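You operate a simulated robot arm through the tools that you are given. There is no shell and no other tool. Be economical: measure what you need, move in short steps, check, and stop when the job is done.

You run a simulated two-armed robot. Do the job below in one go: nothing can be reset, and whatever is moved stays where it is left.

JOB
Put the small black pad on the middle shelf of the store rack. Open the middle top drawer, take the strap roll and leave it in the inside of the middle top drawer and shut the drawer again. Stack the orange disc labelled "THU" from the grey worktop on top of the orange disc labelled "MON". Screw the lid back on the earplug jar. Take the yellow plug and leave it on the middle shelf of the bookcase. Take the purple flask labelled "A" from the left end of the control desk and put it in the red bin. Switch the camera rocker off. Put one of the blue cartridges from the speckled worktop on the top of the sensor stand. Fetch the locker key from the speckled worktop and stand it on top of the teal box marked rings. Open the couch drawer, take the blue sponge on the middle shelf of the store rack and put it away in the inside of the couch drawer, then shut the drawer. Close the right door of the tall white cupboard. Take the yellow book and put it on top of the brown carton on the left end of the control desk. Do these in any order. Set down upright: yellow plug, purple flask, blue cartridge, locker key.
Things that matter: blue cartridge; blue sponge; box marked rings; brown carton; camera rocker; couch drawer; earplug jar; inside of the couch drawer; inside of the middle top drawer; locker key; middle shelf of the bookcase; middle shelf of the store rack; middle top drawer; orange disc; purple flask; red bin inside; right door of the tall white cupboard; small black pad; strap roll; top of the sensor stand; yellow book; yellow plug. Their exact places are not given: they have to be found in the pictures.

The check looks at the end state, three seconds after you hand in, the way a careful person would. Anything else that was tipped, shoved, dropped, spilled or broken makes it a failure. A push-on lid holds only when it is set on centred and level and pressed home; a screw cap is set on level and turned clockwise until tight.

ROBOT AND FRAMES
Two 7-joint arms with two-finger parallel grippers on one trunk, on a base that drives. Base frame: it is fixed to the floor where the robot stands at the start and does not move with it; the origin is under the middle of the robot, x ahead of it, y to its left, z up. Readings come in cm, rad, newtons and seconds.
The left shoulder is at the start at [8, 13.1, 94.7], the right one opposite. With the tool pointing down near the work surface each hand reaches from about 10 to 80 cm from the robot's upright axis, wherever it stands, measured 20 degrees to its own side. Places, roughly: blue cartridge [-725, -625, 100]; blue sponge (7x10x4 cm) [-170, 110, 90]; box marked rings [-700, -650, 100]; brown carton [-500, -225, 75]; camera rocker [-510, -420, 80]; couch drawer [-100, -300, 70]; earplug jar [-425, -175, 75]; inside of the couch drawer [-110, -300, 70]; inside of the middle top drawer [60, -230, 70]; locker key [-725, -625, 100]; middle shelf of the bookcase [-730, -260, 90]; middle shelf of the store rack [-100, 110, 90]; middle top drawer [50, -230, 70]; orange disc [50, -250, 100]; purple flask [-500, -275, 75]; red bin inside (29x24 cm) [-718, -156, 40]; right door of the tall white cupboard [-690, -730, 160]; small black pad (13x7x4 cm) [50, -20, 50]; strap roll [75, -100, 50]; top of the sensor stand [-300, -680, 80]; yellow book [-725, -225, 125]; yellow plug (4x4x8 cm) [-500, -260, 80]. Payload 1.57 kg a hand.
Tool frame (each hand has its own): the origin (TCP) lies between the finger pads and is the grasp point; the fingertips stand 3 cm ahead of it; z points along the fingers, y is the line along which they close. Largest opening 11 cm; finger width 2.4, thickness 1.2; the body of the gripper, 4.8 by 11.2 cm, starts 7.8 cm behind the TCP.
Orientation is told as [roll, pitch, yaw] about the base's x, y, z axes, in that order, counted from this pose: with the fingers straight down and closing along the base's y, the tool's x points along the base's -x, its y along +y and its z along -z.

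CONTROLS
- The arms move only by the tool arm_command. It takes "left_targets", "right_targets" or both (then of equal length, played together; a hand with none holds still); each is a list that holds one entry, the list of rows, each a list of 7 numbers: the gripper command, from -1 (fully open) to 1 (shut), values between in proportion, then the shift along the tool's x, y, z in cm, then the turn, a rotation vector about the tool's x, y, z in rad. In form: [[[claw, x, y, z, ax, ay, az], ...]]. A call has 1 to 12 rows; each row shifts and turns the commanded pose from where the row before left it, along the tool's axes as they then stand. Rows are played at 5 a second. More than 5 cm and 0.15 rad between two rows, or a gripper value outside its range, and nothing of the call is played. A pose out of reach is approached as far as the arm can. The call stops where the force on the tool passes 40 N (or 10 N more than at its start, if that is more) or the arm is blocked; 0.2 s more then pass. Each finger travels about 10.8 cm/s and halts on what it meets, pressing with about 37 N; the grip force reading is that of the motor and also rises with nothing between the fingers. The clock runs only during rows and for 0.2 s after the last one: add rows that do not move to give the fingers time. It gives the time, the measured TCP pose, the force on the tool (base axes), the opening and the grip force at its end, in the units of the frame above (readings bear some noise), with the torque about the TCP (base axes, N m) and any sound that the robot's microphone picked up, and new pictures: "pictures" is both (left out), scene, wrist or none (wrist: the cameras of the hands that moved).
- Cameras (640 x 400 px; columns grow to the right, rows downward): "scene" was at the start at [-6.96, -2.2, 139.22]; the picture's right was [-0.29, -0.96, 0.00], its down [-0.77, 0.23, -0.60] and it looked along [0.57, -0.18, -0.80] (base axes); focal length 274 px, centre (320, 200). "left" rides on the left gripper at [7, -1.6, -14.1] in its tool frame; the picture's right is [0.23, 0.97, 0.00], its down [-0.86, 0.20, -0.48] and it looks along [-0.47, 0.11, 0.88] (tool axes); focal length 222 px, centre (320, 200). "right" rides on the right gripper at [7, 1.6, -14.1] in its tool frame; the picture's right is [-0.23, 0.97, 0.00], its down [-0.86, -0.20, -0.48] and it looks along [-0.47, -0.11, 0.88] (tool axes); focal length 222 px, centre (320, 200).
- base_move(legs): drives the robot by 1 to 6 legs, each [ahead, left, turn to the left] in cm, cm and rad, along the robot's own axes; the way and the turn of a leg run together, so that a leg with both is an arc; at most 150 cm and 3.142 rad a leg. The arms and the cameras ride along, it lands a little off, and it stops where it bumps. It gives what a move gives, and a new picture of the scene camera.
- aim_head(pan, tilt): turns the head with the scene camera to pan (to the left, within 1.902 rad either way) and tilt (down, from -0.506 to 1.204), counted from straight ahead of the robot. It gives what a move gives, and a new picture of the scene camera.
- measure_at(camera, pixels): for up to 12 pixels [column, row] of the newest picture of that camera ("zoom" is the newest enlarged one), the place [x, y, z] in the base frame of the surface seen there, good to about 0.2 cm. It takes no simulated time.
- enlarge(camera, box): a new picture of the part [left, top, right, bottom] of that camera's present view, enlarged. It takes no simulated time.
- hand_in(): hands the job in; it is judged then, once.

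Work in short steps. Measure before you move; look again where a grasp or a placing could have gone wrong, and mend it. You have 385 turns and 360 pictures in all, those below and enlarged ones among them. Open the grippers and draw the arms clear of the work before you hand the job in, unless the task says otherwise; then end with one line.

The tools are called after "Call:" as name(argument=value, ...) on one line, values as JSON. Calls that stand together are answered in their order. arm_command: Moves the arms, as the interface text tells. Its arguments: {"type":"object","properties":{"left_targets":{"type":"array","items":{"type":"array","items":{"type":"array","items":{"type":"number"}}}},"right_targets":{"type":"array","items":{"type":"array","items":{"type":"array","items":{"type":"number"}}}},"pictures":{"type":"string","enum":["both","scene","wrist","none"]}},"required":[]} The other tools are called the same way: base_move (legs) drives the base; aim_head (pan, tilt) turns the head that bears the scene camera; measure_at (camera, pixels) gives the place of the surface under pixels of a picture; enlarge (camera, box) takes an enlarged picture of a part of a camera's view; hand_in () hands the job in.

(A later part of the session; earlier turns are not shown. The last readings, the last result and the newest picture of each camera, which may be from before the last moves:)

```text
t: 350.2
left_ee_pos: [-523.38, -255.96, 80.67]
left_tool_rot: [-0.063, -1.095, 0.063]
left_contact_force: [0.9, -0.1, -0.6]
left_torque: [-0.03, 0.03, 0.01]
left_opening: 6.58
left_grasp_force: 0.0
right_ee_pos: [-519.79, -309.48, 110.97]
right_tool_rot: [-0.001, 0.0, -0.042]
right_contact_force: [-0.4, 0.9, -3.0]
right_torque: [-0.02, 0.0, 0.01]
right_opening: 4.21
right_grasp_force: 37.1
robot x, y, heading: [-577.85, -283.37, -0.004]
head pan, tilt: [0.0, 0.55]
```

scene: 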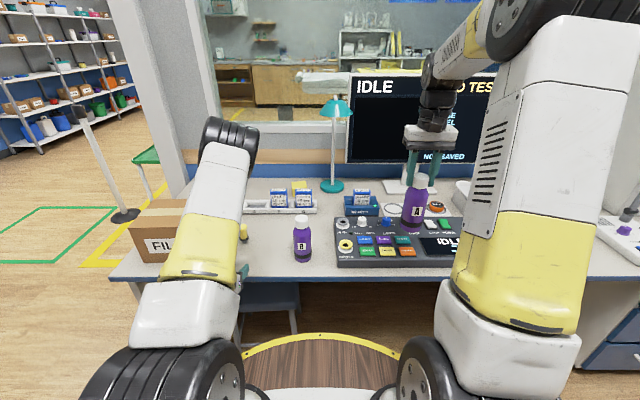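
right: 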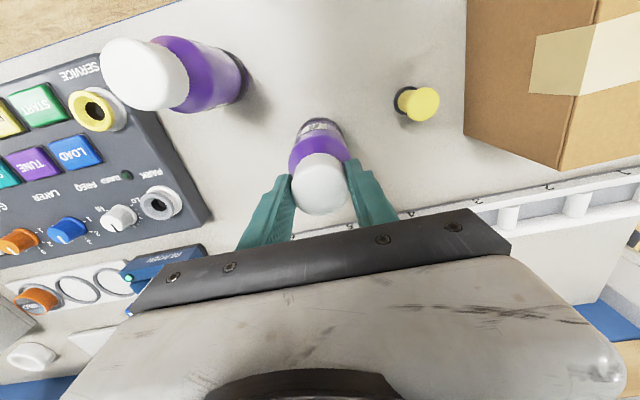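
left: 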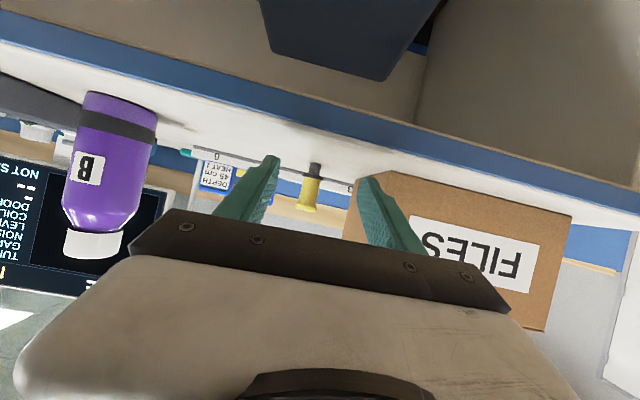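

Aligned. I advance 18.7 cm level in five rows and close on the plug.

Call:
arm_command(left_targets=[[[-0.2, -1.71, 0, 3.33, 0, 0, 0], [-0.2, -1.71, 0, 3.33, 0, 0, 0], [-0.2, -1.71, 0, 3.33, 0, 0, 0], [-0.2, -1.71, 0, 3.33, 0, 0, 0], [-0.2, -1.71, 0, 3.33, 0, 0, 0], [1, 0, 0, 0, 0, 0, 0], [1, 0, 0, 0, 0, 0, 0], [1, 0, 0, 0, 0, 0, 0], [1, -1.5, 0, 0, 0, 0, 0]]], pictures="both")

```text
t: 352.2
left_ee_pos: [-504.01, -255.85, 81.99]
left_tool_rot: [-0.066, -1.099, 0.064]
left_contact_force: [0.0, 0.3, -1.1]
left_torque: [0.05, 0.0, -0.02]
left_opening: 2.52
left_grasp_force: 37.0
right_ee_pos: [-519.82, -309.55, 111.02]
right_tool_rot: [-0.001, 0.002, -0.041]
right_contact_force: [-0.6, -1.0, -2.9]
right_torque: [-0.01, -0.02, -0.02]
right_opening: 4.24
right_grasp_force: 37.3
robot x, y, heading: [-578.1, -283.26, -0.001]
head pan, tilt: [0.0, 0.55]
```

scene: 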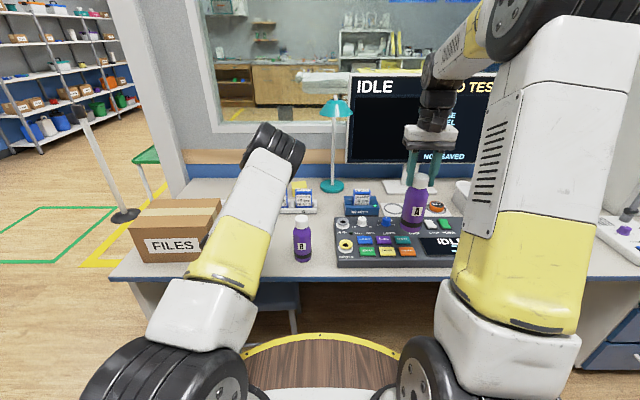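
left: 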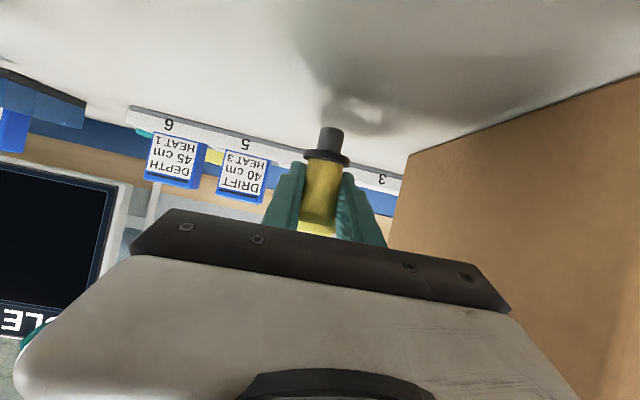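

The plug is held upright (2.5 cm). I lift and retract it, back to the middle of the room and turn to face the bookcase.

Call:
arm_command(left_targets=[[[1, -2, 0, 0, 0, 0, 0], [1, -0.2, 0, -3.9, 0, 0, 0], [1, -0.2, 0, -3.9, 0, 0, 0], [1, -0.2, 0, -3.9, 0, 0, 0], [1, -0.2, 0, -3.9, 0, 0, 0], [1, -0.2, 0, -3.9, 0, 0, 0]]], pictures="none")

Call:
base_move(legs=[[-38, 0, 0], [0, 0, 3.14]])

Call:
aim_head(pan=0.0, tilt=0.35)

```text
t: 353.6
left_ee_pos: [-519.97, -255.6, 93.86]
left_tool_rot: [-0.065, -1.098, 0.059]
left_contact_force: [0.1, 0.3, -0.8]
left_torque: [0.02, -0.02, 0.01]
left_opening: 2.51
left_grasp_force: 37.0
right_ee_pos: [-519.87, -309.48, 110.88]
right_tool_rot: [0.0, 0.0, -0.041]
right_contact_force: [0.6, -0.9, -2.7]
right_torque: [0.0, 0.02, 0.0]
right_opening: 4.21
right_grasp_force: 36.8
robot x, y, heading: [-577.81, -283.52, -0.005]
head pan, tilt: [0.0, 0.55]
```

```text
t: 363.5
left_ee_pos: [-673.7, -312.71, 93.76]
left_tool_rot: [-0.062, -1.098, -3.051]
left_contact_force: [-0.8, 0.3, -0.1]
left_torque: [-0.01, 0.02, -0.04]
left_opening: 2.42
left_grasp_force: 36.7
right_ee_pos: [-675.38, -258.75, 110.91]
right_tool_rot: [0.0, 0.002, 3.13]
right_contact_force: [-0.1, -0.3, -2.6]
right_torque: [0.01, 0.0, 0.02]
right_opening: 4.23
right_grasp_force: 37.2
robot x, y, heading: [-616.41, -283.18, -3.119]
head pan, tilt: [0.0, 0.55]
```

scene: 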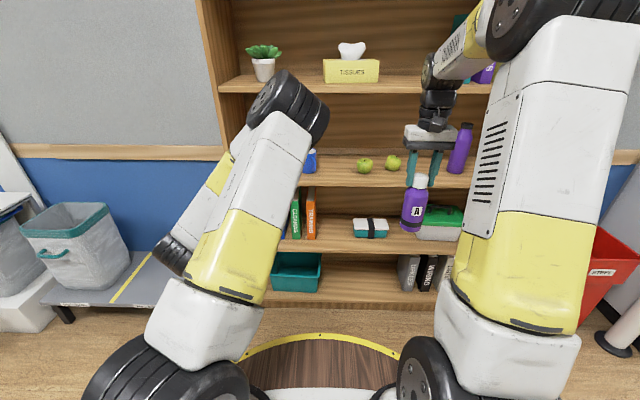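

```text
t: 364.2
left_ee_pos: [-673.62, -312.56, 93.85]
left_tool_rot: [-0.062, -1.096, -3.049]
left_contact_force: [0.6, -0.6, -1.3]
left_torque: [-0.01, -0.01, -0.01]
left_opening: 2.42
left_grasp_force: 36.3
right_ee_pos: [-675.44, -258.69, 111.07]
right_tool_rot: [0.0, 0.003, 3.129]
right_contact_force: [0.4, -0.6, -1.9]
right_torque: [-0.02, -0.03, 0.01]
right_opening: 4.25
right_grasp_force: 36.9
robot x, y, heading: [-616.46, -283.24, -3.115]
head pan, tilt: [0.0, 0.351]
```

scene: 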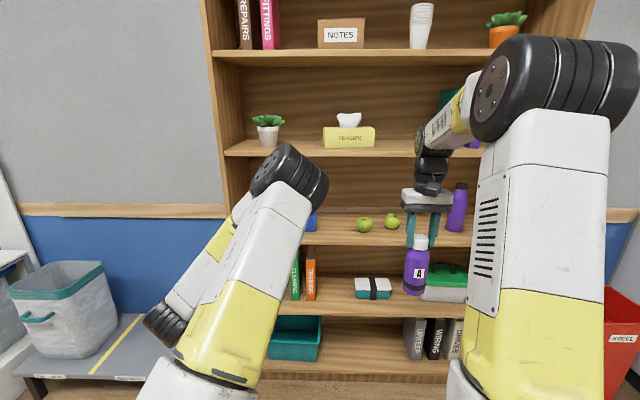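

I measure the middle shelf and the things on it.

Call:
measure_at(camera="scene", pixels=[[335, 228], [335, 238], [364, 224], [356, 224], [392, 221], [313, 222], [457, 222], [449, 215], [425, 228], [335, 160], [350, 243], [465, 243]])

```text
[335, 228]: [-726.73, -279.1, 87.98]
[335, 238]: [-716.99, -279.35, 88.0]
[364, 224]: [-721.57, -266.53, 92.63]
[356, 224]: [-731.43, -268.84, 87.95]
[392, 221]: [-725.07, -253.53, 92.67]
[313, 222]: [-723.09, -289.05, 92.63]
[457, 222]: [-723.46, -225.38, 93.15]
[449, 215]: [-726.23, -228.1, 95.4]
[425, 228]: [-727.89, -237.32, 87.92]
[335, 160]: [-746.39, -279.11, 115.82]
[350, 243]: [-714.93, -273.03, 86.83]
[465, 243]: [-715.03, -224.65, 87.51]
```

Shelf z 88, front x −715; there's a 20 cm gap centred at y −239.5 between an apple and the purple bottle. I square up, strafe right 71.5 and drive ahead 26.

Call:
base_move(legs=[[0, 0, -0.027], [0, -71.5, 0], [26, 0, 0]])

```text
t: 369.9
left_ee_pos: [-700.22, -239.96, 93.73]
left_tool_rot: [-0.062, -1.096, -3.067]
left_contact_force: [-0.8, 0.1, -1.0]
left_torque: [-0.01, 0.0, -0.01]
left_opening: 2.4
left_grasp_force: 36.1
right_ee_pos: [-701.03, -186.03, 110.93]
right_tool_rot: [-0.002, 0.0, 3.112]
right_contact_force: [0.8, 0.9, -2.2]
right_torque: [-0.02, 0.02, 0.0]
right_opening: 4.21
right_grasp_force: 37.3
robot x, y, heading: [-642.13, -211.5, -3.134]
head pan, tilt: [0.0, 0.351]
```

scene: 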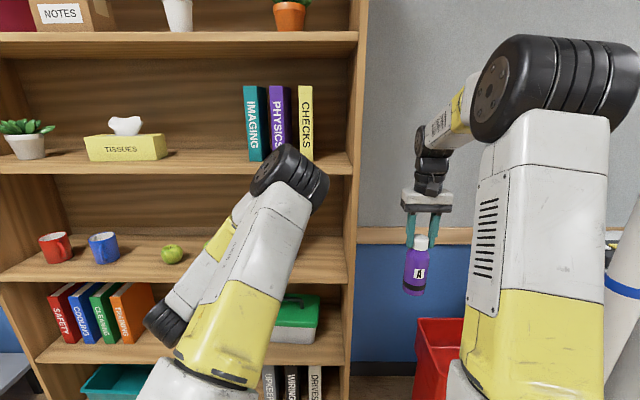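

The left elbow is near the shelf above; I check its position before extending.

Call:
measure_at(camera="scene", pixels=[[290, 150], [300, 165], [265, 165], [310, 200], [200, 163], [330, 162]])

Call:
enlarge(camera="left", box=[0, 0, 640, 400])

```text
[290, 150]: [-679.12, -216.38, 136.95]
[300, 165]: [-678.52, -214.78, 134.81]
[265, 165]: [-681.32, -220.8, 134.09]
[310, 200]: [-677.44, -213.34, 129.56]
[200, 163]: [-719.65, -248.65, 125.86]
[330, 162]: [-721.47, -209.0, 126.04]
```

```text
1.00 times, centred on (320, 200) of left (not enlarged: the box is as wide or as high as the picture)
```

zoom: 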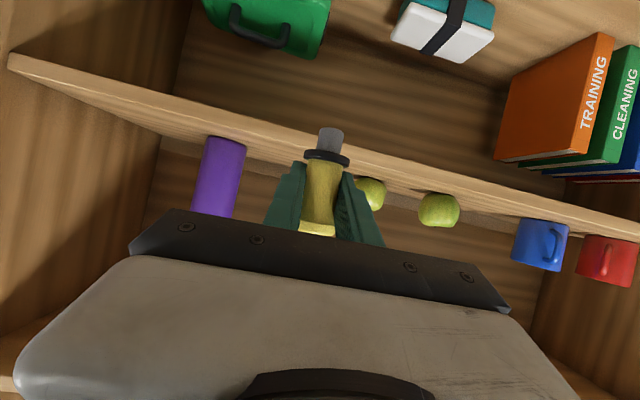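

Elbow clears (x −680, shelf front −715). I extend 21 cm into the gap.

Call:
arm_command(left_targets=[[[1, -1.57, 0, 3.18, 0, 0, 0], [1, -1.57, 0, 3.18, 0, 0, 0], [1, -1.57, 0, 3.18, 0, 0, 0], [1, -1.57, 0, 3.18, 0, 0, 0], [1, -1.57, 0, 3.18, 0, 0, 0], [1, -1.57, 0, 3.18, 0, 0, 0]]], pictures="both")

```text
t: 371.3
left_ee_pos: [-721.82, -240.13, 93.28]
left_tool_rot: [-0.062, -1.097, -3.068]
left_contact_force: [0.4, -0.2, 0.0]
left_torque: [-0.01, -0.02, 0.01]
left_opening: 2.43
left_grasp_force: 35.9
right_ee_pos: [-701.0, -186.13, 110.9]
right_tool_rot: [-0.001, 0.002, 3.112]
right_contact_force: [0.5, -1.0, -2.1]
right_torque: [-0.02, -0.03, 0.02]
right_opening: 4.23
right_grasp_force: 37.8
robot x, y, heading: [-642.31, -211.45, -3.131]
head pan, tilt: [0.0, 0.351]
```

scene: 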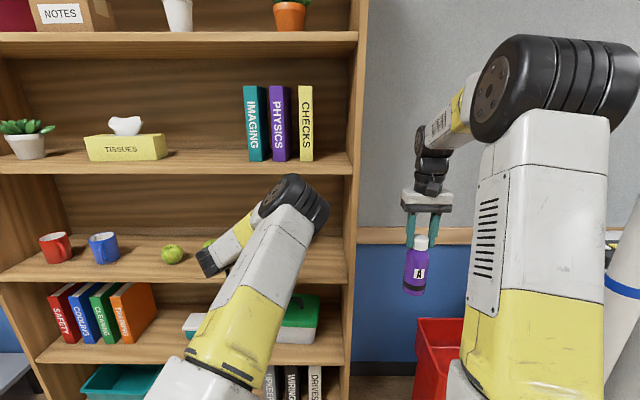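
left: 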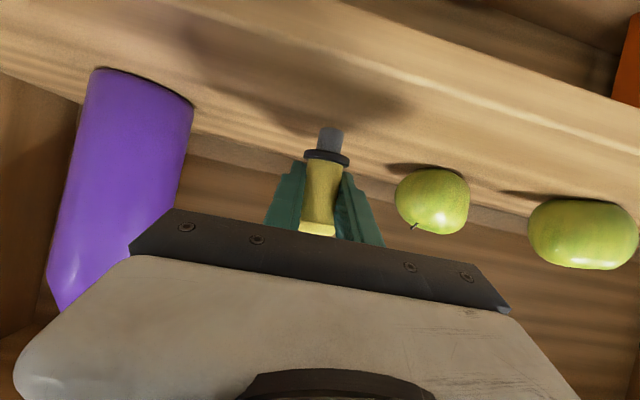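

Centred in the gap. I lower 0.6 cm to the shelf, release, and back out.

Call:
arm_command(left_targets=[[[1, 0.35, 0, 0.18, 0, 0, 0], [1, 0.2, 0, 0.1, 0, 0, 0], [1, 0, 0, 0, 0, 0, 0], [0.3, 0, 0, 0, 0, 0, 0], [0.1, 0, 0, 0, 0, 0, 0], [0.1, 0.8, 0, -1.6, 0, 0, 0], [0.1, 1.57, 0, -3.18, 0, 0, 0], [0.1, 1.57, 0, -3.18, 0, 0, 0], [0.1, 1.57, 0, -3.18, 0, 0, 0], [0.1, 1.57, 0, -3.18, 0, 0, 0], [0.1, 1.57, 0, -3.18, 0, 0, 0]]], pictures="wrist")

```text
t: 373.7
left_ee_pos: [-702.01, -239.9, 93.08]
left_tool_rot: [-0.062, -1.096, -3.068]
left_contact_force: [-0.4, -0.4, 0.2]
left_torque: [0.0, -0.01, -0.04]
left_opening: 4.94
left_grasp_force: 0.0
right_ee_pos: [-701.03, -186.11, 111.01]
right_tool_rot: [0.0, 0.003, 3.112]
right_contact_force: [-0.4, 0.6, -2.2]
right_torque: [0.01, -0.01, -0.02]
right_opening: 4.21
right_grasp_force: 36.7
robot x, y, heading: [-642.27, -211.45, -3.134]
head pan, tilt: [0.0, 0.351]
```

left: 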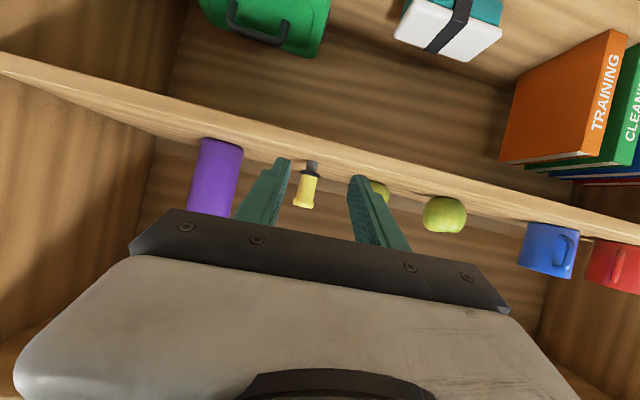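

The plug stands on the shelf. Next the flask: I look at the red bin (head to the right and down), and enlarge the books.

Call:
enlarge(camera="scene", box=[220, 60, 380, 180])

Call:
measure_at(camera="scene", pixels=[[305, 120], [299, 120], [312, 120], [305, 90], [305, 158], [290, 120], [284, 100], [338, 155], [280, 86], [316, 155], [270, 120], [330, 33]])

Call:
aim_head(pan=-0.35, tilt=0.8)

```text
3.33 times, centred on (300, 120) of scene
```

zoom: 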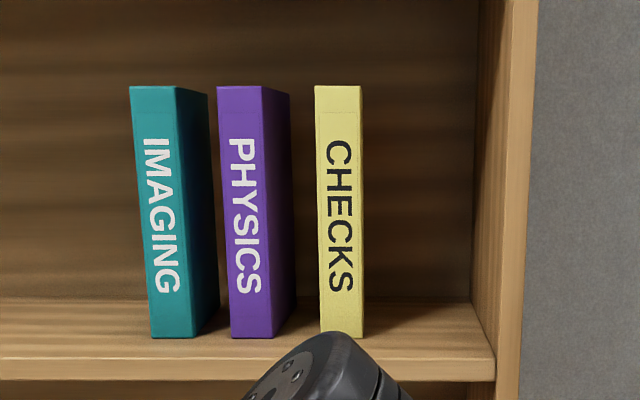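

```text
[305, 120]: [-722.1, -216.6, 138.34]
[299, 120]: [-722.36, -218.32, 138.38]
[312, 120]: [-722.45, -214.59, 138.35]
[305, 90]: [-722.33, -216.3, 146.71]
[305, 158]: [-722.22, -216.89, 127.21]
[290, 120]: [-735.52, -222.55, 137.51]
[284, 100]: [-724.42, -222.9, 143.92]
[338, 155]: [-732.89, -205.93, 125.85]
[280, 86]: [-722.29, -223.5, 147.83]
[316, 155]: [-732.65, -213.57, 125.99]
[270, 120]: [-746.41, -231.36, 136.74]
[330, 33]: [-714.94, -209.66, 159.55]
```

```text
t: 374.6
left_ee_pos: [-702.14, -240.12, 93.08]
left_tool_rot: [-0.064, -1.096, -3.067]
left_contact_force: [-0.7, 0.6, 0.6]
left_torque: [0.01, 0.0, -0.03]
left_opening: 4.94
left_grasp_force: 0.0
right_ee_pos: [-701.09, -186.09, 110.9]
right_tool_rot: [0.0, 0.001, 3.112]
right_contact_force: [-0.3, -0.5, -2.4]
right_torque: [0.0, 0.01, -0.01]
right_opening: 4.2
right_grasp_force: 37.0
robot x, y, heading: [-642.28, -211.74, -3.133]
head pan, tilt: [-0.351, 0.799]
```

scene: 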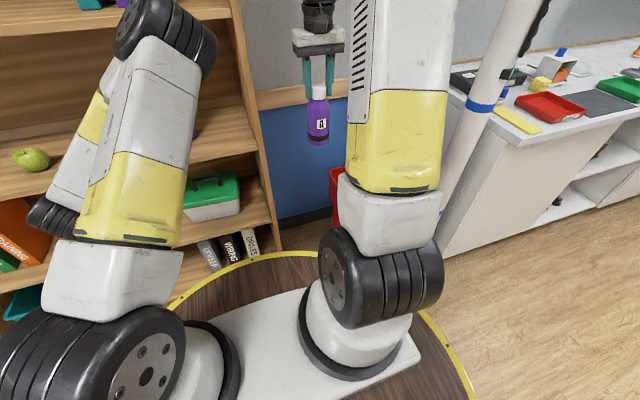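

The right arm hides the bin. I back 20 and strafe right 32 to stand before the bin, then look.

Call:
base_move(legs=[[-20, 0, 0], [0, -33, 0]])

```text
t: 377.9
left_ee_pos: [-682.8, -208.11, 93.09]
left_tool_rot: [-0.061, -1.095, -3.061]
left_contact_force: [0.9, -0.2, 0.4]
left_torque: [0.01, 0.0, -0.01]
left_opening: 4.96
left_grasp_force: 0.0
right_ee_pos: [-682.02, -154.02, 110.94]
right_tool_rot: [0.001, 0.002, 3.119]
right_contact_force: [0.1, 0.1, -3.3]
right_torque: [-0.01, -0.02, 0.0]
right_opening: 4.22
right_grasp_force: 37.0
robot x, y, heading: [-623.24, -179.13, -3.125]
head pan, tilt: [-0.351, 0.799]
```

scene: 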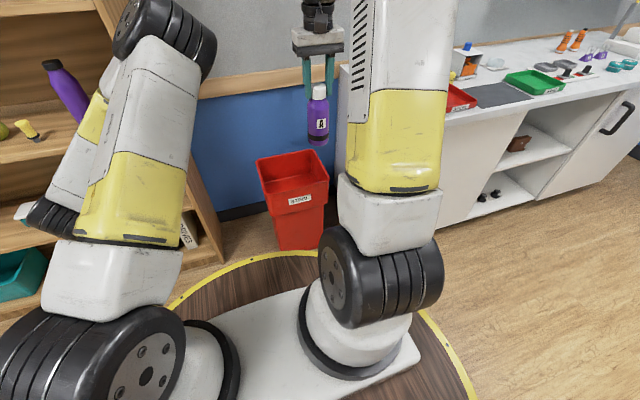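

The bin's opening is at (292,172). I measure its rim and inside.

Call:
measure_at(camera="scene", pixels=[[257, 162], [313, 150], [327, 180], [270, 193], [292, 175], [285, 165], [305, 165], [275, 180], [315, 180], [295, 157], [290, 230], [300, 190]])

Call:
enlarge(camera="scene", box=[230, 130, 350, 260])

```text
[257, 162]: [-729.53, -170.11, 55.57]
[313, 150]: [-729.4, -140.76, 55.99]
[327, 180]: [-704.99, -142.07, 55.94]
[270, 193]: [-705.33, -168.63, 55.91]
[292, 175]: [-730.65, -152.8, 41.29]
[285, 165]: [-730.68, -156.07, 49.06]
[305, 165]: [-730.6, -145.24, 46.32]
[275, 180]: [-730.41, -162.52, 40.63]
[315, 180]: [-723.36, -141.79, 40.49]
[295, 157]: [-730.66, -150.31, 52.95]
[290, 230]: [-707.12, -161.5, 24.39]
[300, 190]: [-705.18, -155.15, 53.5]
```

```text
3.08 times, centred on (290, 195) of scene
```

zoom: 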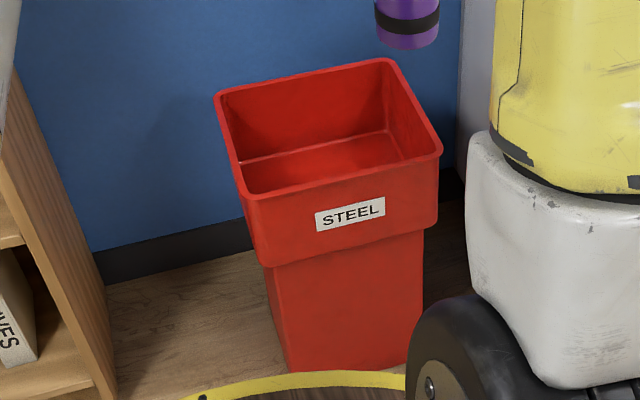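

Bin floor is at z≈40.5, rim 56, centre (−717,−155.5). I fold the left hand to pointing down first, then drive ahead 28 so the flask comes over the bin.

Call:
arm_command(left_targets=[[[0.1, -0.43, 0, -2.46, 0, 0.1375, 0], [0.1, -0.09, 0, -2.5, 0, 0.1375, 0], [0.1, 0.26, 0, -2.49, 0, 0.1375, 0], [0.1, 0.59, 0, -2.43, 0, 0.1375, 0], [0.1, 0.92, 0, -2.33, 0, 0.1375, 0], [0.1, 1.23, 0, -2.18, 0, 0.1375, 0], [0.1, 1.52, 0, -1.99, 0, 0.1375, 0], [0.1, 1.78, 0, -1.76, 0, 0.1375, 0]]], pictures="none")

Call:
base_move(legs=[[28, 0, 0]])

```text
t: 379.7
left_ee_pos: [-666.83, -208.08, 105.11]
left_tool_rot: [-0.028, 0.004, -3.118]
left_contact_force: [-0.3, 0.8, 0.8]
left_torque: [-0.01, -0.01, -0.01]
left_opening: 4.94
left_grasp_force: 0.0
right_ee_pos: [-681.92, -154.05, 111.01]
right_tool_rot: [-0.001, 0.002, 3.118]
right_contact_force: [0.2, 0.5, -2.4]
right_torque: [-0.01, -0.05, 0.02]
right_opening: 4.25
right_grasp_force: 37.2
robot x, y, heading: [-623.35, -178.51, -3.122]
head pan, tilt: [-0.351, 0.799]
```

```text
t: 381.7
left_ee_pos: [-695.01, -208.44, 105.08]
left_tool_rot: [-0.03, 0.001, -3.122]
left_contact_force: [0.1, -0.1, -0.7]
left_torque: [0.02, 0.03, 0.03]
left_opening: 4.93
left_grasp_force: 0.1
right_ee_pos: [-709.96, -154.43, 110.85]
right_tool_rot: [0.001, 0.001, 3.115]
right_contact_force: [0.1, 0.5, -2.7]
right_torque: [-0.01, 0.04, 0.03]
right_opening: 4.22
right_grasp_force: 36.7
robot x, y, heading: [-651.57, -180.04, -3.126]
head pan, tilt: [-0.351, 0.799]
```

scene: 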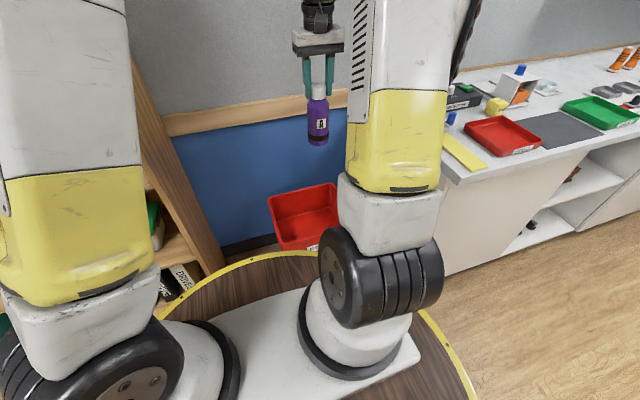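

I move forward 7, left 1.2, and descend 45 cm.

Call:
arm_command(right_targets=[[[1, -3.5, 0.7, 0, 0, 0, 0], [1, -3.5, 0.7, 0, 0, 0, 0], [1, 0, 0, 4.5, 0, 0, 0], [1, 0, 0, 4.5, 0, 0, 0], [1, 0, 0, 4.5, 0, 0, 0], [1, 0, 0, 4.5, 0, 0, 0], [1, 0, 0, 4.5, 0, 0, 0], [1, 0, 0, 4.5, 0, 0, 0], [1, 0, 0, 4.5, 0, 0, 0], [1, 0, 0, 4.5, 0, 0, 0], [1, 0, 0, 4.5, 0, 0, 0], [1, 0, 0, 4.5, 0, 0, 0]]], pictures="both")

```text
t: 384.3
left_ee_pos: [-694.99, -208.4, 105.06]
left_tool_rot: [-0.032, 0.0, -3.121]
left_contact_force: [-0.4, 0.0, -0.4]
left_torque: [0.01, 0.0, 0.02]
left_opening: 4.95
left_grasp_force: 0.0
right_ee_pos: [-717.14, -155.54, 66.06]
right_tool_rot: [0.001, 0.0, 3.116]
right_contact_force: [0.6, 0.1, -2.2]
right_torque: [0.0, -0.01, -0.05]
right_opening: 4.19
right_grasp_force: 36.8
robot x, y, heading: [-651.63, -179.88, -3.133]
head pan, tilt: [-0.351, 0.799]
```

scene: 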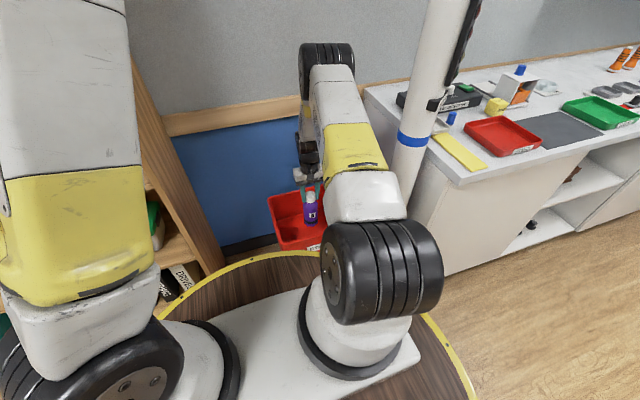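
right: 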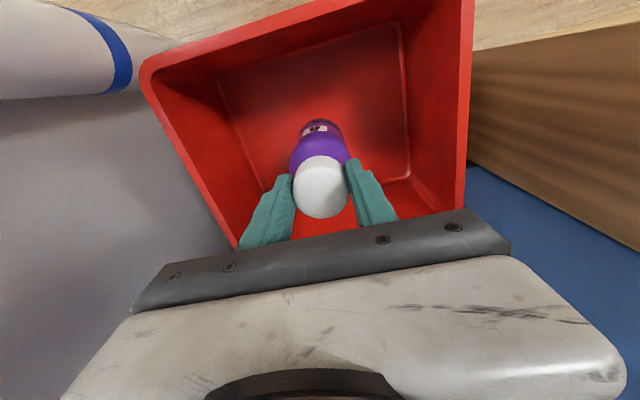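

Call:
measure_at(camera="right", pixels=[[270, 120], [380, 100], [390, 160], [240, 130], [300, 90]])

```text
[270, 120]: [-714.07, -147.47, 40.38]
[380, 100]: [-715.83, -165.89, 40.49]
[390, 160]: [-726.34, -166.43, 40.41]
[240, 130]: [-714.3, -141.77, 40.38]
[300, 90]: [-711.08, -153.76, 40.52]
```

Floor at 40.45. I lower 10.3 more, then gently to contact, release, and rise.

Call:
arm_command(right_targets=[[[1, 0, 0, 4, 0, 0, 0], [1, 0, 0, 4, 0, 0, 0], [1, 0, 0, 2, 0, 0, 0], [1, 0, 0, 0.3, 0, 0, 0], [1, 0, 0, 0.2, 0, 0, 0], [1, 0, 0, 0.1, 0, 0, 0], [0.3, 0, 0, 0, 0, 0, 0], [0, 0, 0, 0, 0, 0, 0], [0, 0, 0, 0, 0, 0, 0], [0, 0, 0, -3, 0, 0, 0], [0, 0, 0, -4.5, 0, 0, 0], [0, 0, 0, -4.5, 0, 0, 0]]], pictures="wrist")

```text
t: 385.1
left_ee_pos: [-694.91, -208.38, 105.05]
left_tool_rot: [-0.028, 0.003, -3.123]
left_contact_force: [0.3, -0.3, 0.0]
left_torque: [0.01, 0.01, 0.01]
left_opening: 4.95
left_grasp_force: 0.0
right_ee_pos: [-717.3, -155.51, 57.23]
right_tool_rot: [-0.002, -0.001, 3.116]
right_contact_force: [6.9, -1.5, 18.8]
right_torque: [-0.23, -0.42, 0.06]
right_opening: 4.27
right_grasp_force: 37.1
robot x, y, heading: [-651.1, -179.82, -3.128]
head pan, tilt: [-0.351, 0.799]
stopped in row 3 (right hand): the force on the tool passed its limit at 70 N (the readings are from after the stop); the commanded pose is now the measured one
```

right: 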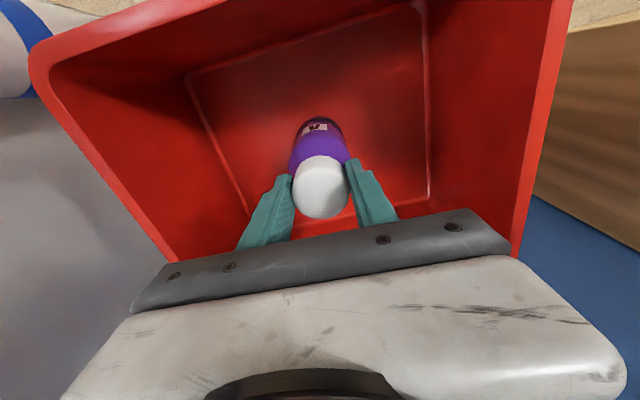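

It met the bottom at 57.2. I release gently and check that the flask stands before rising.

Call:
arm_command(right_targets=[[[0.9, 0, 0, -0.15, 0, 0, 0], [0.2, 0, 0, 0, 0, 0, 0], [0, 0, 0, 0, 0, 0, 0], [0, 0, 0, 0, 0, 0, 0]]], pictures="wrist")

```text
t: 386.1
left_ee_pos: [-694.92, -208.52, 105.07]
left_tool_rot: [-0.029, 0.0, -3.12]
left_contact_force: [-0.1, 0.3, 0.0]
left_torque: [0.02, 0.0, 0.0]
left_opening: 4.97
left_grasp_force: 0.0
right_ee_pos: [-717.34, -155.61, 57.07]
right_tool_rot: [-0.001, 0.0, 3.115]
right_contact_force: [0.1, 0.8, 0.6]
right_torque: [0.0, 0.0, -0.01]
right_opening: 5.51
right_grasp_force: 0.0
robot x, y, heading: [-651.36, -179.55, -3.131]
head pan, tilt: [-0.351, 0.799]
```

right: 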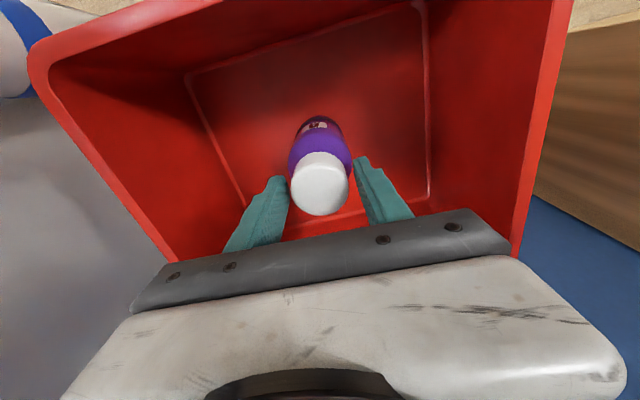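

The flask stands free between the open fingers. I rise out of the bin.

Call:
arm_command(right_targets=[[[-0.1, 0, 0, -1.5, 0, 0, 0], [-0.1, 0, 0, -3, 0, 0, 0], [-0.1, 0, 0, -4.5, 0, 0, 0], [-0.1, 0, 0, -4.5, 0, 0, 0], [-0.1, 0, 0, -4.5, 0, 0, 0], [-0.1, 0, 0, -4.5, 0, 0, 0], [-0.1, 0, 0, -4.5, 0, 0, 0], [-0.1, 0, 0, -4.5, 0, 0, 0], [-0.1, 0, 0, -4.5, 0, 0, 0], [-0.1, 0, 0, -4.5, 0, 0, 0], [-0.1, 0, 0, -4.5, 0, 0, 0], [-0.1, 0, 0, -4.5, 0, 0, 0]]], pictures="scene")

Call:
enlarge(camera="right", box=[160, 20, 480, 220])

```text
t: 388.7
left_ee_pos: [-695.02, -208.45, 105.1]
left_tool_rot: [-0.028, 0.005, -3.121]
left_contact_force: [0.1, -0.4, 0.0]
left_torque: [0.0, 0.02, 0.01]
left_opening: 4.96
left_grasp_force: 0.0
right_ee_pos: [-717.49, -155.28, 106.79]
right_tool_rot: [-0.002, 0.001, 3.118]
right_contact_force: [-0.1, 0.0, 0.7]
right_torque: [-0.03, -0.05, 0.02]
right_opening: 6.06
right_grasp_force: 0.2
robot x, y, heading: [-651.68, -179.54, -3.128]
head pan, tilt: [-0.351, 0.799]
```

scene: 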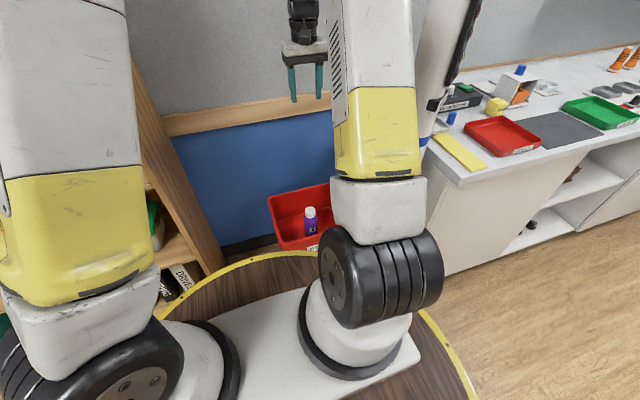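

```text
2.00 times, centred on (320, 120) of right
```

zoom: 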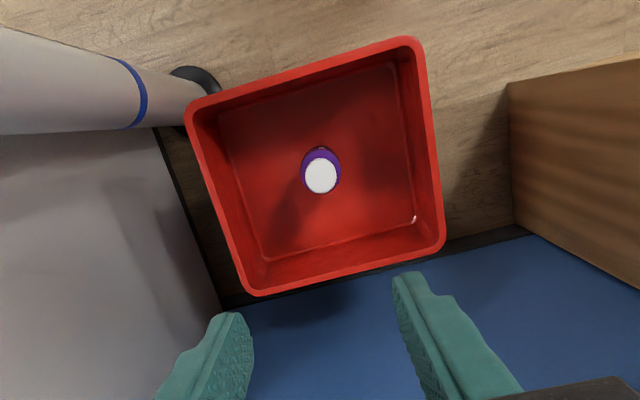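

Flask A stands in the bin. Now the yellow book: spine y −218.4…−214.4, x −722.3, z 126–148. I back off 20, bring the right hand level at z≈137, then strafe left.

Call:
base_move(legs=[[-22, 0, 0], [0, 50, -0.012]])

Call:
arm_command(right_targets=[[[-0.15, 0.4, 0, -2.7, 0, -0.1428, 0], [-0.15, 0.01, 0, -2.73, 0, -0.1428, 0], [-0.15, -0.38, 0, -2.7, 0, -0.1428, 0], [-0.15, -0.76, 0, -2.62, 0, -0.1428, 0], [-0.15, -1.12, 0, -2.49, 0, -0.1428, 0], [-0.15, -1.47, 0, -2.3, 0, -0.1428, 0], [-0.15, -1.78, 0, -2.07, 0, -0.1428, 0], [-0.15, -2.05, 0, -1.8, 0, -0.1428, 0], [-0.15, -2.29, 0, -1.48, 0, -0.1428, 0], [-0.15, -2.48, 0, -1.15, 0, -0.1428, 0], [-0.15, -2.62, 0, -0.78, 0, -0.1428, 0]]], pictures="none")

Call:
aim_head(pan=-0.1, tilt=0.25)

```text
t: 392.9
left_ee_pos: [-673.41, -258.07, 105.03]
left_tool_rot: [-0.026, 0.001, -3.138]
left_contact_force: [0.2, -0.3, 0.3]
left_torque: [0.01, 0.0, -0.03]
left_opening: 4.94
left_grasp_force: 0.0
right_ee_pos: [-694.96, -204.66, 106.68]
right_tool_rot: [-0.002, -0.001, 3.098]
right_contact_force: [-0.7, -0.4, 0.8]
right_torque: [-0.03, 0.02, -0.01]
right_opening: 6.07
right_grasp_force: 0.0
robot x, y, heading: [-629.05, -229.95, 3.138]
head pan, tilt: [-0.351, 0.799]
```

scene: 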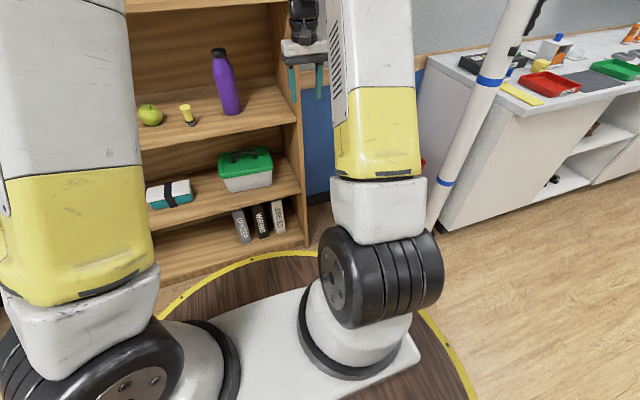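

```text
t: 395.4
left_ee_pos: [-673.53, -258.07, 105.07]
left_tool_rot: [-0.029, 0.003, -3.141]
left_contact_force: [0.7, 1.2, -1.2]
left_torque: [0.02, -0.02, -0.02]
left_opening: 5.0
left_grasp_force: 0.1
right_ee_pos: [-690.63, -205.04, 136.32]
right_tool_rot: [-2.727, -1.569, -0.458]
right_contact_force: [-0.2, 0.6, -0.3]
right_torque: [0.01, 0.01, 0.0]
right_opening: 6.31
right_grasp_force: 0.0
robot x, y, heading: [-629.12, -230.36, 3.133]
head pan, tilt: [-0.351, 0.799]
```

```text
t: 396.3
left_ee_pos: [-673.37, -257.97, 104.93]
left_tool_rot: [-0.029, 0.001, -3.138]
left_contact_force: [-0.3, 1.1, 0.3]
left_torque: [0.01, -0.02, -0.01]
left_opening: 4.93
left_grasp_force: 0.2
right_ee_pos: [-690.66, -205.1, 136.3]
right_tool_rot: [-1.26, -1.569, -1.924]
right_contact_force: [-0.2, 0.0, 0.4]
right_torque: [-0.01, -0.03, 0.01]
right_opening: 6.31
right_grasp_force: 0.1
robot x, y, heading: [-629.1, -229.65, 3.138]
head pan, tilt: [-0.099, 0.25]
```

scene: 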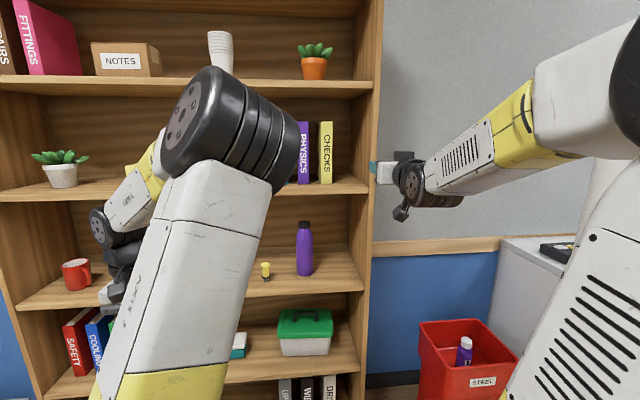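

The right hand is level at book height. I straighten its yaw and strafe left 11.3, ahead 20.

Call:
arm_command(right_targets=[[[-0.15, 0, 0, 0, -0.04, 0, 0]]], pictures="none")

Call:
base_move(legs=[[0, 11.2, 0], [18, 0, 0]])

Call:
arm_command(right_targets=[[[-0.15, 0, 0, 0, 0, 0, 0]]], pictures="wrist")

```text
t: 396.7
left_ee_pos: [-673.46, -258.14, 105.08]
left_tool_rot: [-0.028, 0.002, -3.137]
left_contact_force: [0.1, -0.4, 0.2]
left_torque: [0.0, 0.0, -0.03]
left_opening: 4.95
left_grasp_force: 0.1
right_ee_pos: [-690.58, -204.91, 136.43]
right_tool_rot: [-1.696, -1.571, -1.448]
right_contact_force: [0.4, 0.2, -0.4]
right_torque: [-0.02, 0.03, 0.01]
right_opening: 6.31
right_grasp_force: 0.0
robot x, y, heading: [-629.26, -230.05, 3.139]
head pan, tilt: [-0.099, 0.25]
```

```text
t: 399.0
left_ee_pos: [-691.74, -269.25, 104.98]
left_tool_rot: [-0.026, 0.001, -3.138]
left_contact_force: [0.1, 0.2, 0.1]
left_torque: [0.01, -0.02, -0.02]
left_opening: 4.92
left_grasp_force: 0.1
right_ee_pos: [-709.04, -216.33, 136.33]
right_tool_rot: [-1.89, -1.571, -1.255]
right_contact_force: [0.1, -0.4, -0.2]
right_torque: [0.0, -0.05, 0.03]
right_opening: 6.33
right_grasp_force: 0.0
robot x, y, heading: [-647.71, -241.22, 3.138]
head pan, tilt: [-0.099, 0.25]
```

scene: 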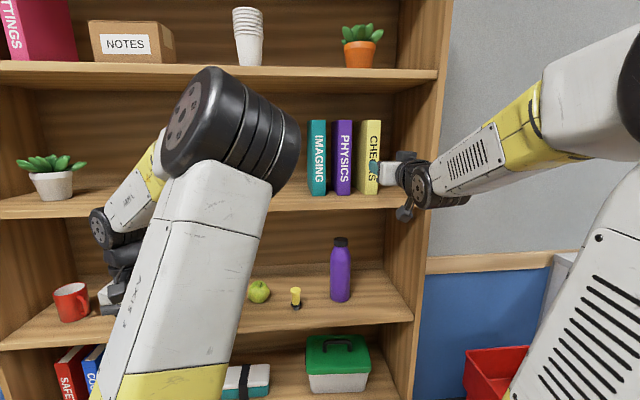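

```text
t: 399.4
left_ee_pos: [-691.72, -269.2, 105.09]
left_tool_rot: [-0.028, 0.002, -3.138]
left_contact_force: [-0.1, -0.6, 0.5]
left_torque: [0.03, -0.01, 0.02]
left_opening: 4.94
left_grasp_force: 0.1
right_ee_pos: [-709.09, -216.3, 136.44]
right_tool_rot: [-1.816, -1.57, -1.328]
right_contact_force: [0.2, 0.2, 0.1]
right_torque: [-0.02, 0.01, 0.02]
right_opening: 6.32
right_grasp_force: 0.1
robot x, y, heading: [-647.65, -241.66, 3.139]
head pan, tilt: [-0.099, 0.25]
```

right: 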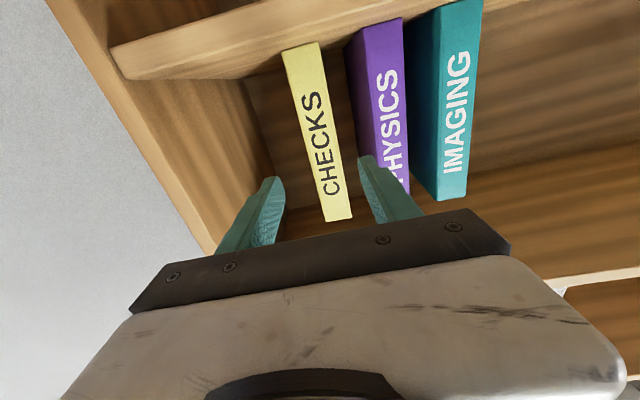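

The book is between the fingers. I measure the edges at finger height.

Call:
measure_at(camera="right", pixels=[[303, 110], [330, 105], [322, 180], [350, 180], [320, 140], [366, 110], [300, 50], [335, 215], [380, 150], [200, 200]])

```text
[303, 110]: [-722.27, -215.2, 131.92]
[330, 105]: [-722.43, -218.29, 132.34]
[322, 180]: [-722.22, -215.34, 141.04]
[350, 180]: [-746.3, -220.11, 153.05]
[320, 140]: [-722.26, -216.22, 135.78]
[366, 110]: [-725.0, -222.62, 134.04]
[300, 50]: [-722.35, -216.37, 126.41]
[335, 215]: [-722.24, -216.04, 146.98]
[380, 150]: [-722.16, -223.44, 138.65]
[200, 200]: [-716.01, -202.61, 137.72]
```

Well aligned (book centre y −216.5, TCP −216.3). I go in 18 cm, close, and lift slightly.

Call:
arm_command(right_targets=[[[-0.15, 0, 0.15, 3.7, 0, 0, 0], [-0.15, 0, 0, 3.7, 0, 0, 0], [-0.15, 0, 0, 3.7, 0, 0, 0], [-0.15, 0, 0, 3.7, 0, 0, 0], [-0.15, 0, 0, 3.3, 0, 0, 0], [0.5, 0, 0, 0, 0, 0, 0], [1, 0, 0, 0, 0, 0, 0], [1, 0, 0, 0, 0, 0, 0], [1, -0.8, 0, 0, 0, 0, 0], [1, -0.8, 0, 0, 0, 0, 0]]], pictures="wrist")

```text
t: 401.6
left_ee_pos: [-691.83, -269.33, 104.91]
left_tool_rot: [-0.029, 0.003, -3.138]
left_contact_force: [-0.8, 0.8, -0.2]
left_torque: [-0.02, -0.01, -0.04]
left_opening: 4.96
left_grasp_force: 0.1
right_ee_pos: [-727.07, -216.35, 137.89]
right_tool_rot: [-0.72, -1.568, -2.426]
right_contact_force: [-0.4, 0.4, -8.0]
right_torque: [0.02, -0.29, 0.0]
right_opening: 4.0
right_grasp_force: 36.9
robot x, y, heading: [-647.71, -241.23, 3.138]
head pan, tilt: [-0.099, 0.25]
```

right: 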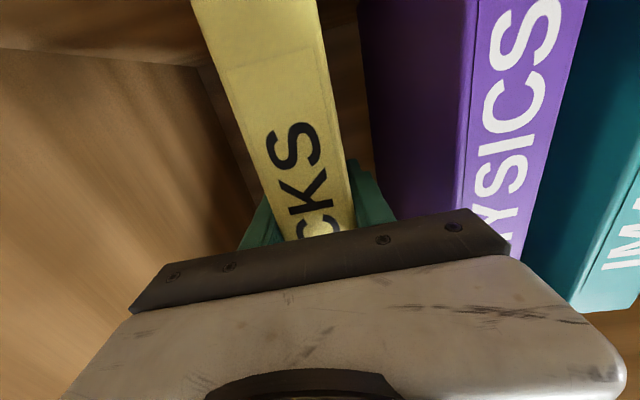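

The book is held (8 N). I pull straight out, back to mid-room, and turn to face the desk.

Call:
arm_command(right_targets=[[[1, 0, 0, -4, 0, 0, 0], [1, 0, 0, -4, 0, 0, 0], [1, 0, 0, -4, 0, 0, 0], [1, 0, 0, -4, 0, 0, 0], [1, 0, 0, -4, 0, 0, 0], [1, 0, 0, -4, 0, 0, 0]]], pictures="none")

Call:
base_move(legs=[[-30, 0, 0], [0, 0, 3.143]])

Call:
aim_head(pan=0.1, tilt=0.5)

```text
t: 403.0
left_ee_pos: [-691.86, -269.24, 105.05]
left_tool_rot: [-0.029, 0.005, -3.138]
left_contact_force: [-0.7, 0.4, -0.9]
left_torque: [0.04, -0.05, 0.0]
left_opening: 4.96
left_grasp_force: 0.1
right_ee_pos: [-703.16, -216.51, 138.04]
right_tool_rot: [-0.524, -1.569, -2.619]
right_contact_force: [-0.9, -0.4, -8.2]
right_torque: [0.01, -0.25, 0.03]
right_opening: 4.0
right_grasp_force: 37.1
robot x, y, heading: [-647.47, -241.31, 3.135]
head pan, tilt: [-0.099, 0.25]
```

```text
refused: 3.143 is not a number from -3.14159 to 3.14159
```

```text
t: 403.8
left_ee_pos: [-691.77, -269.32, 105.04]
left_tool_rot: [-0.028, 0.005, -3.138]
left_contact_force: [-0.5, 0.4, -0.4]
left_torque: [0.03, 0.0, 0.01]
left_opening: 4.95
left_grasp_force: 0.0
right_ee_pos: [-703.09, -216.39, 138.0]
right_tool_rot: [-1.323, -1.569, -1.824]
right_contact_force: [0.1, 0.1, -7.8]
right_torque: [0.03, -0.26, -0.01]
right_opening: 3.98
right_grasp_force: 36.5
robot x, y, heading: [-647.68, -240.96, 3.137]
head pan, tilt: [0.099, 0.499]
```

scene: 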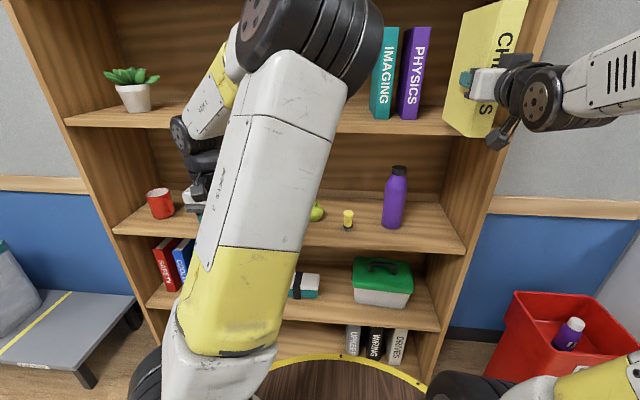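

The turn value was just over the limit; I drive again with 3.14.

Call:
base_move(legs=[[-30, 0, 0], [0, 0, 3.14]])

```text
t: 413.2
left_ee_pos: [-574.36, -212.41, 105.05]
left_tool_rot: [-0.028, 0.004, 0.022]
left_contact_force: [1.1, 0.3, 0.1]
left_torque: [0.03, -0.04, 0.04]
left_opening: 4.94
left_grasp_force: 0.1
right_ee_pos: [-562.08, -265.03, 138.08]
right_tool_rot: [-1.328, -1.568, 1.342]
right_contact_force: [0.2, 0.3, -7.5]
right_torque: [0.02, 0.29, -0.01]
right_opening: 3.97
right_grasp_force: 37.3
robot x, y, heading: [-618.0, -241.05, 0.013]
head pan, tilt: [0.099, 0.499]
```

scene: 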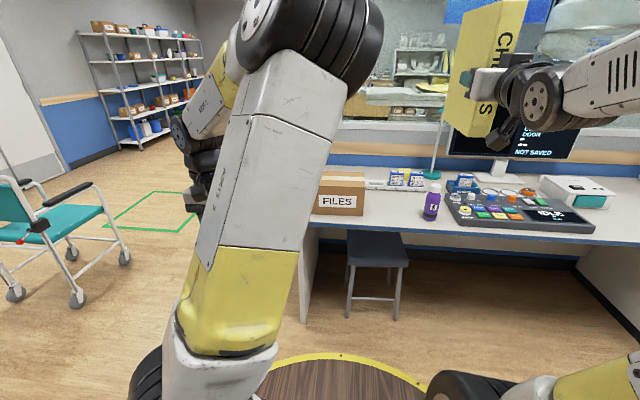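

I measure the carton's top, then strafe left 30 to line the book up with it.

Call:
measure_at(camera="scene", pixels=[[363, 189], [365, 174], [340, 173], [340, 188], [322, 186], [363, 212], [345, 180]])

Call:
base_move(legs=[[0, 30, -0.013]])

```text
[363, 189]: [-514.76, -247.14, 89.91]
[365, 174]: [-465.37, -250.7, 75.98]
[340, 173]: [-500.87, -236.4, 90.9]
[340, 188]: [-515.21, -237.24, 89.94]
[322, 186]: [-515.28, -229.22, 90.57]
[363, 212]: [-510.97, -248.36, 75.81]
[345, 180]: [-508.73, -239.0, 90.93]
```

```text
t: 415.3
left_ee_pos: [-574.31, -183.27, 105.09]
left_tool_rot: [-0.026, 0.002, 0.011]
left_contact_force: [-0.1, -0.5, 0.1]
left_torque: [-0.01, 0.0, 0.0]
left_opening: 4.95
left_grasp_force: 0.1
right_ee_pos: [-562.56, -235.91, 138.05]
right_tool_rot: [-0.924, -1.568, 0.928]
right_contact_force: [0.2, 0.2, -7.8]
right_torque: [0.03, 0.26, 0.02]
right_opening: 3.99
right_grasp_force: 37.0
robot x, y, heading: [-618.5, -211.44, 0.0]
head pan, tilt: [0.099, 0.499]
```

scene: 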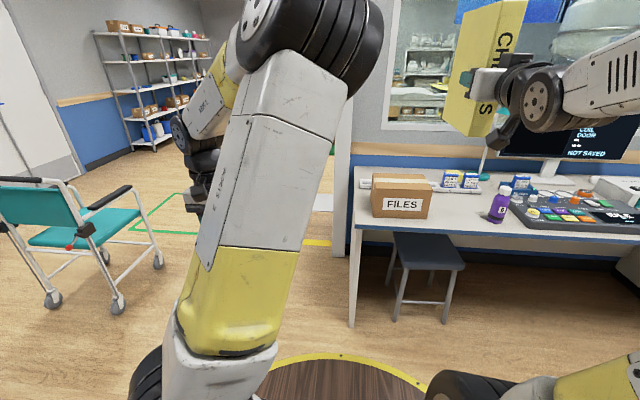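

Call:
measure_at(camera="scene", pixels=[[400, 183], [400, 177], [400, 175], [378, 177], [428, 181], [373, 188], [426, 191], [400, 188], [390, 176], [415, 176]])

Call:
enlarge(camera="scene", box=[350, 150, 470, 240])

```text
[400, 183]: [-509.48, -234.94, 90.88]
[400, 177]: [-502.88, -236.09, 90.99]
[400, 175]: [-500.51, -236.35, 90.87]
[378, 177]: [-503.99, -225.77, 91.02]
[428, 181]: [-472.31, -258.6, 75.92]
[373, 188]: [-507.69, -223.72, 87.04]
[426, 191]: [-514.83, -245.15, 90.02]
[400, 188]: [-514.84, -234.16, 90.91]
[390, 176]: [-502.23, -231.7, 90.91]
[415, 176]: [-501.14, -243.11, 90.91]
```

```text
4.44 times, centred on (410, 195) of scene
```

zoom: 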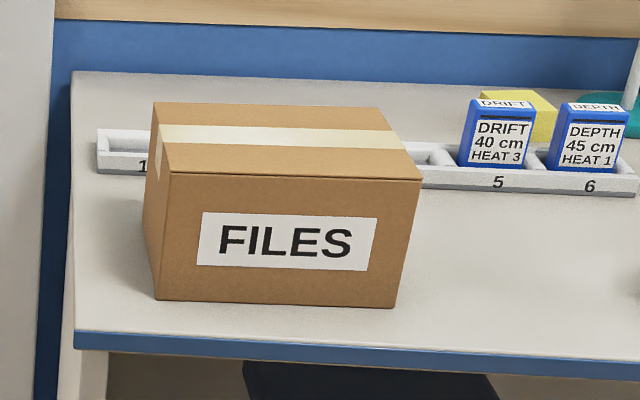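

Call:
measure_at(camera="scene", pixels=[[445, 118], [452, 126], [484, 134], [468, 20], [500, 8], [448, 100], [493, 130], [488, 100]])

```text
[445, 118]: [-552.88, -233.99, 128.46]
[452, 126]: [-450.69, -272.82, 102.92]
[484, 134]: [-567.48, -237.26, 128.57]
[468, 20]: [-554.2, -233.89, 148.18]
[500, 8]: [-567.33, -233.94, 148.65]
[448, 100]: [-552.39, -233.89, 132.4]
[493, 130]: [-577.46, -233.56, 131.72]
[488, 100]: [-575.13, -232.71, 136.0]
```

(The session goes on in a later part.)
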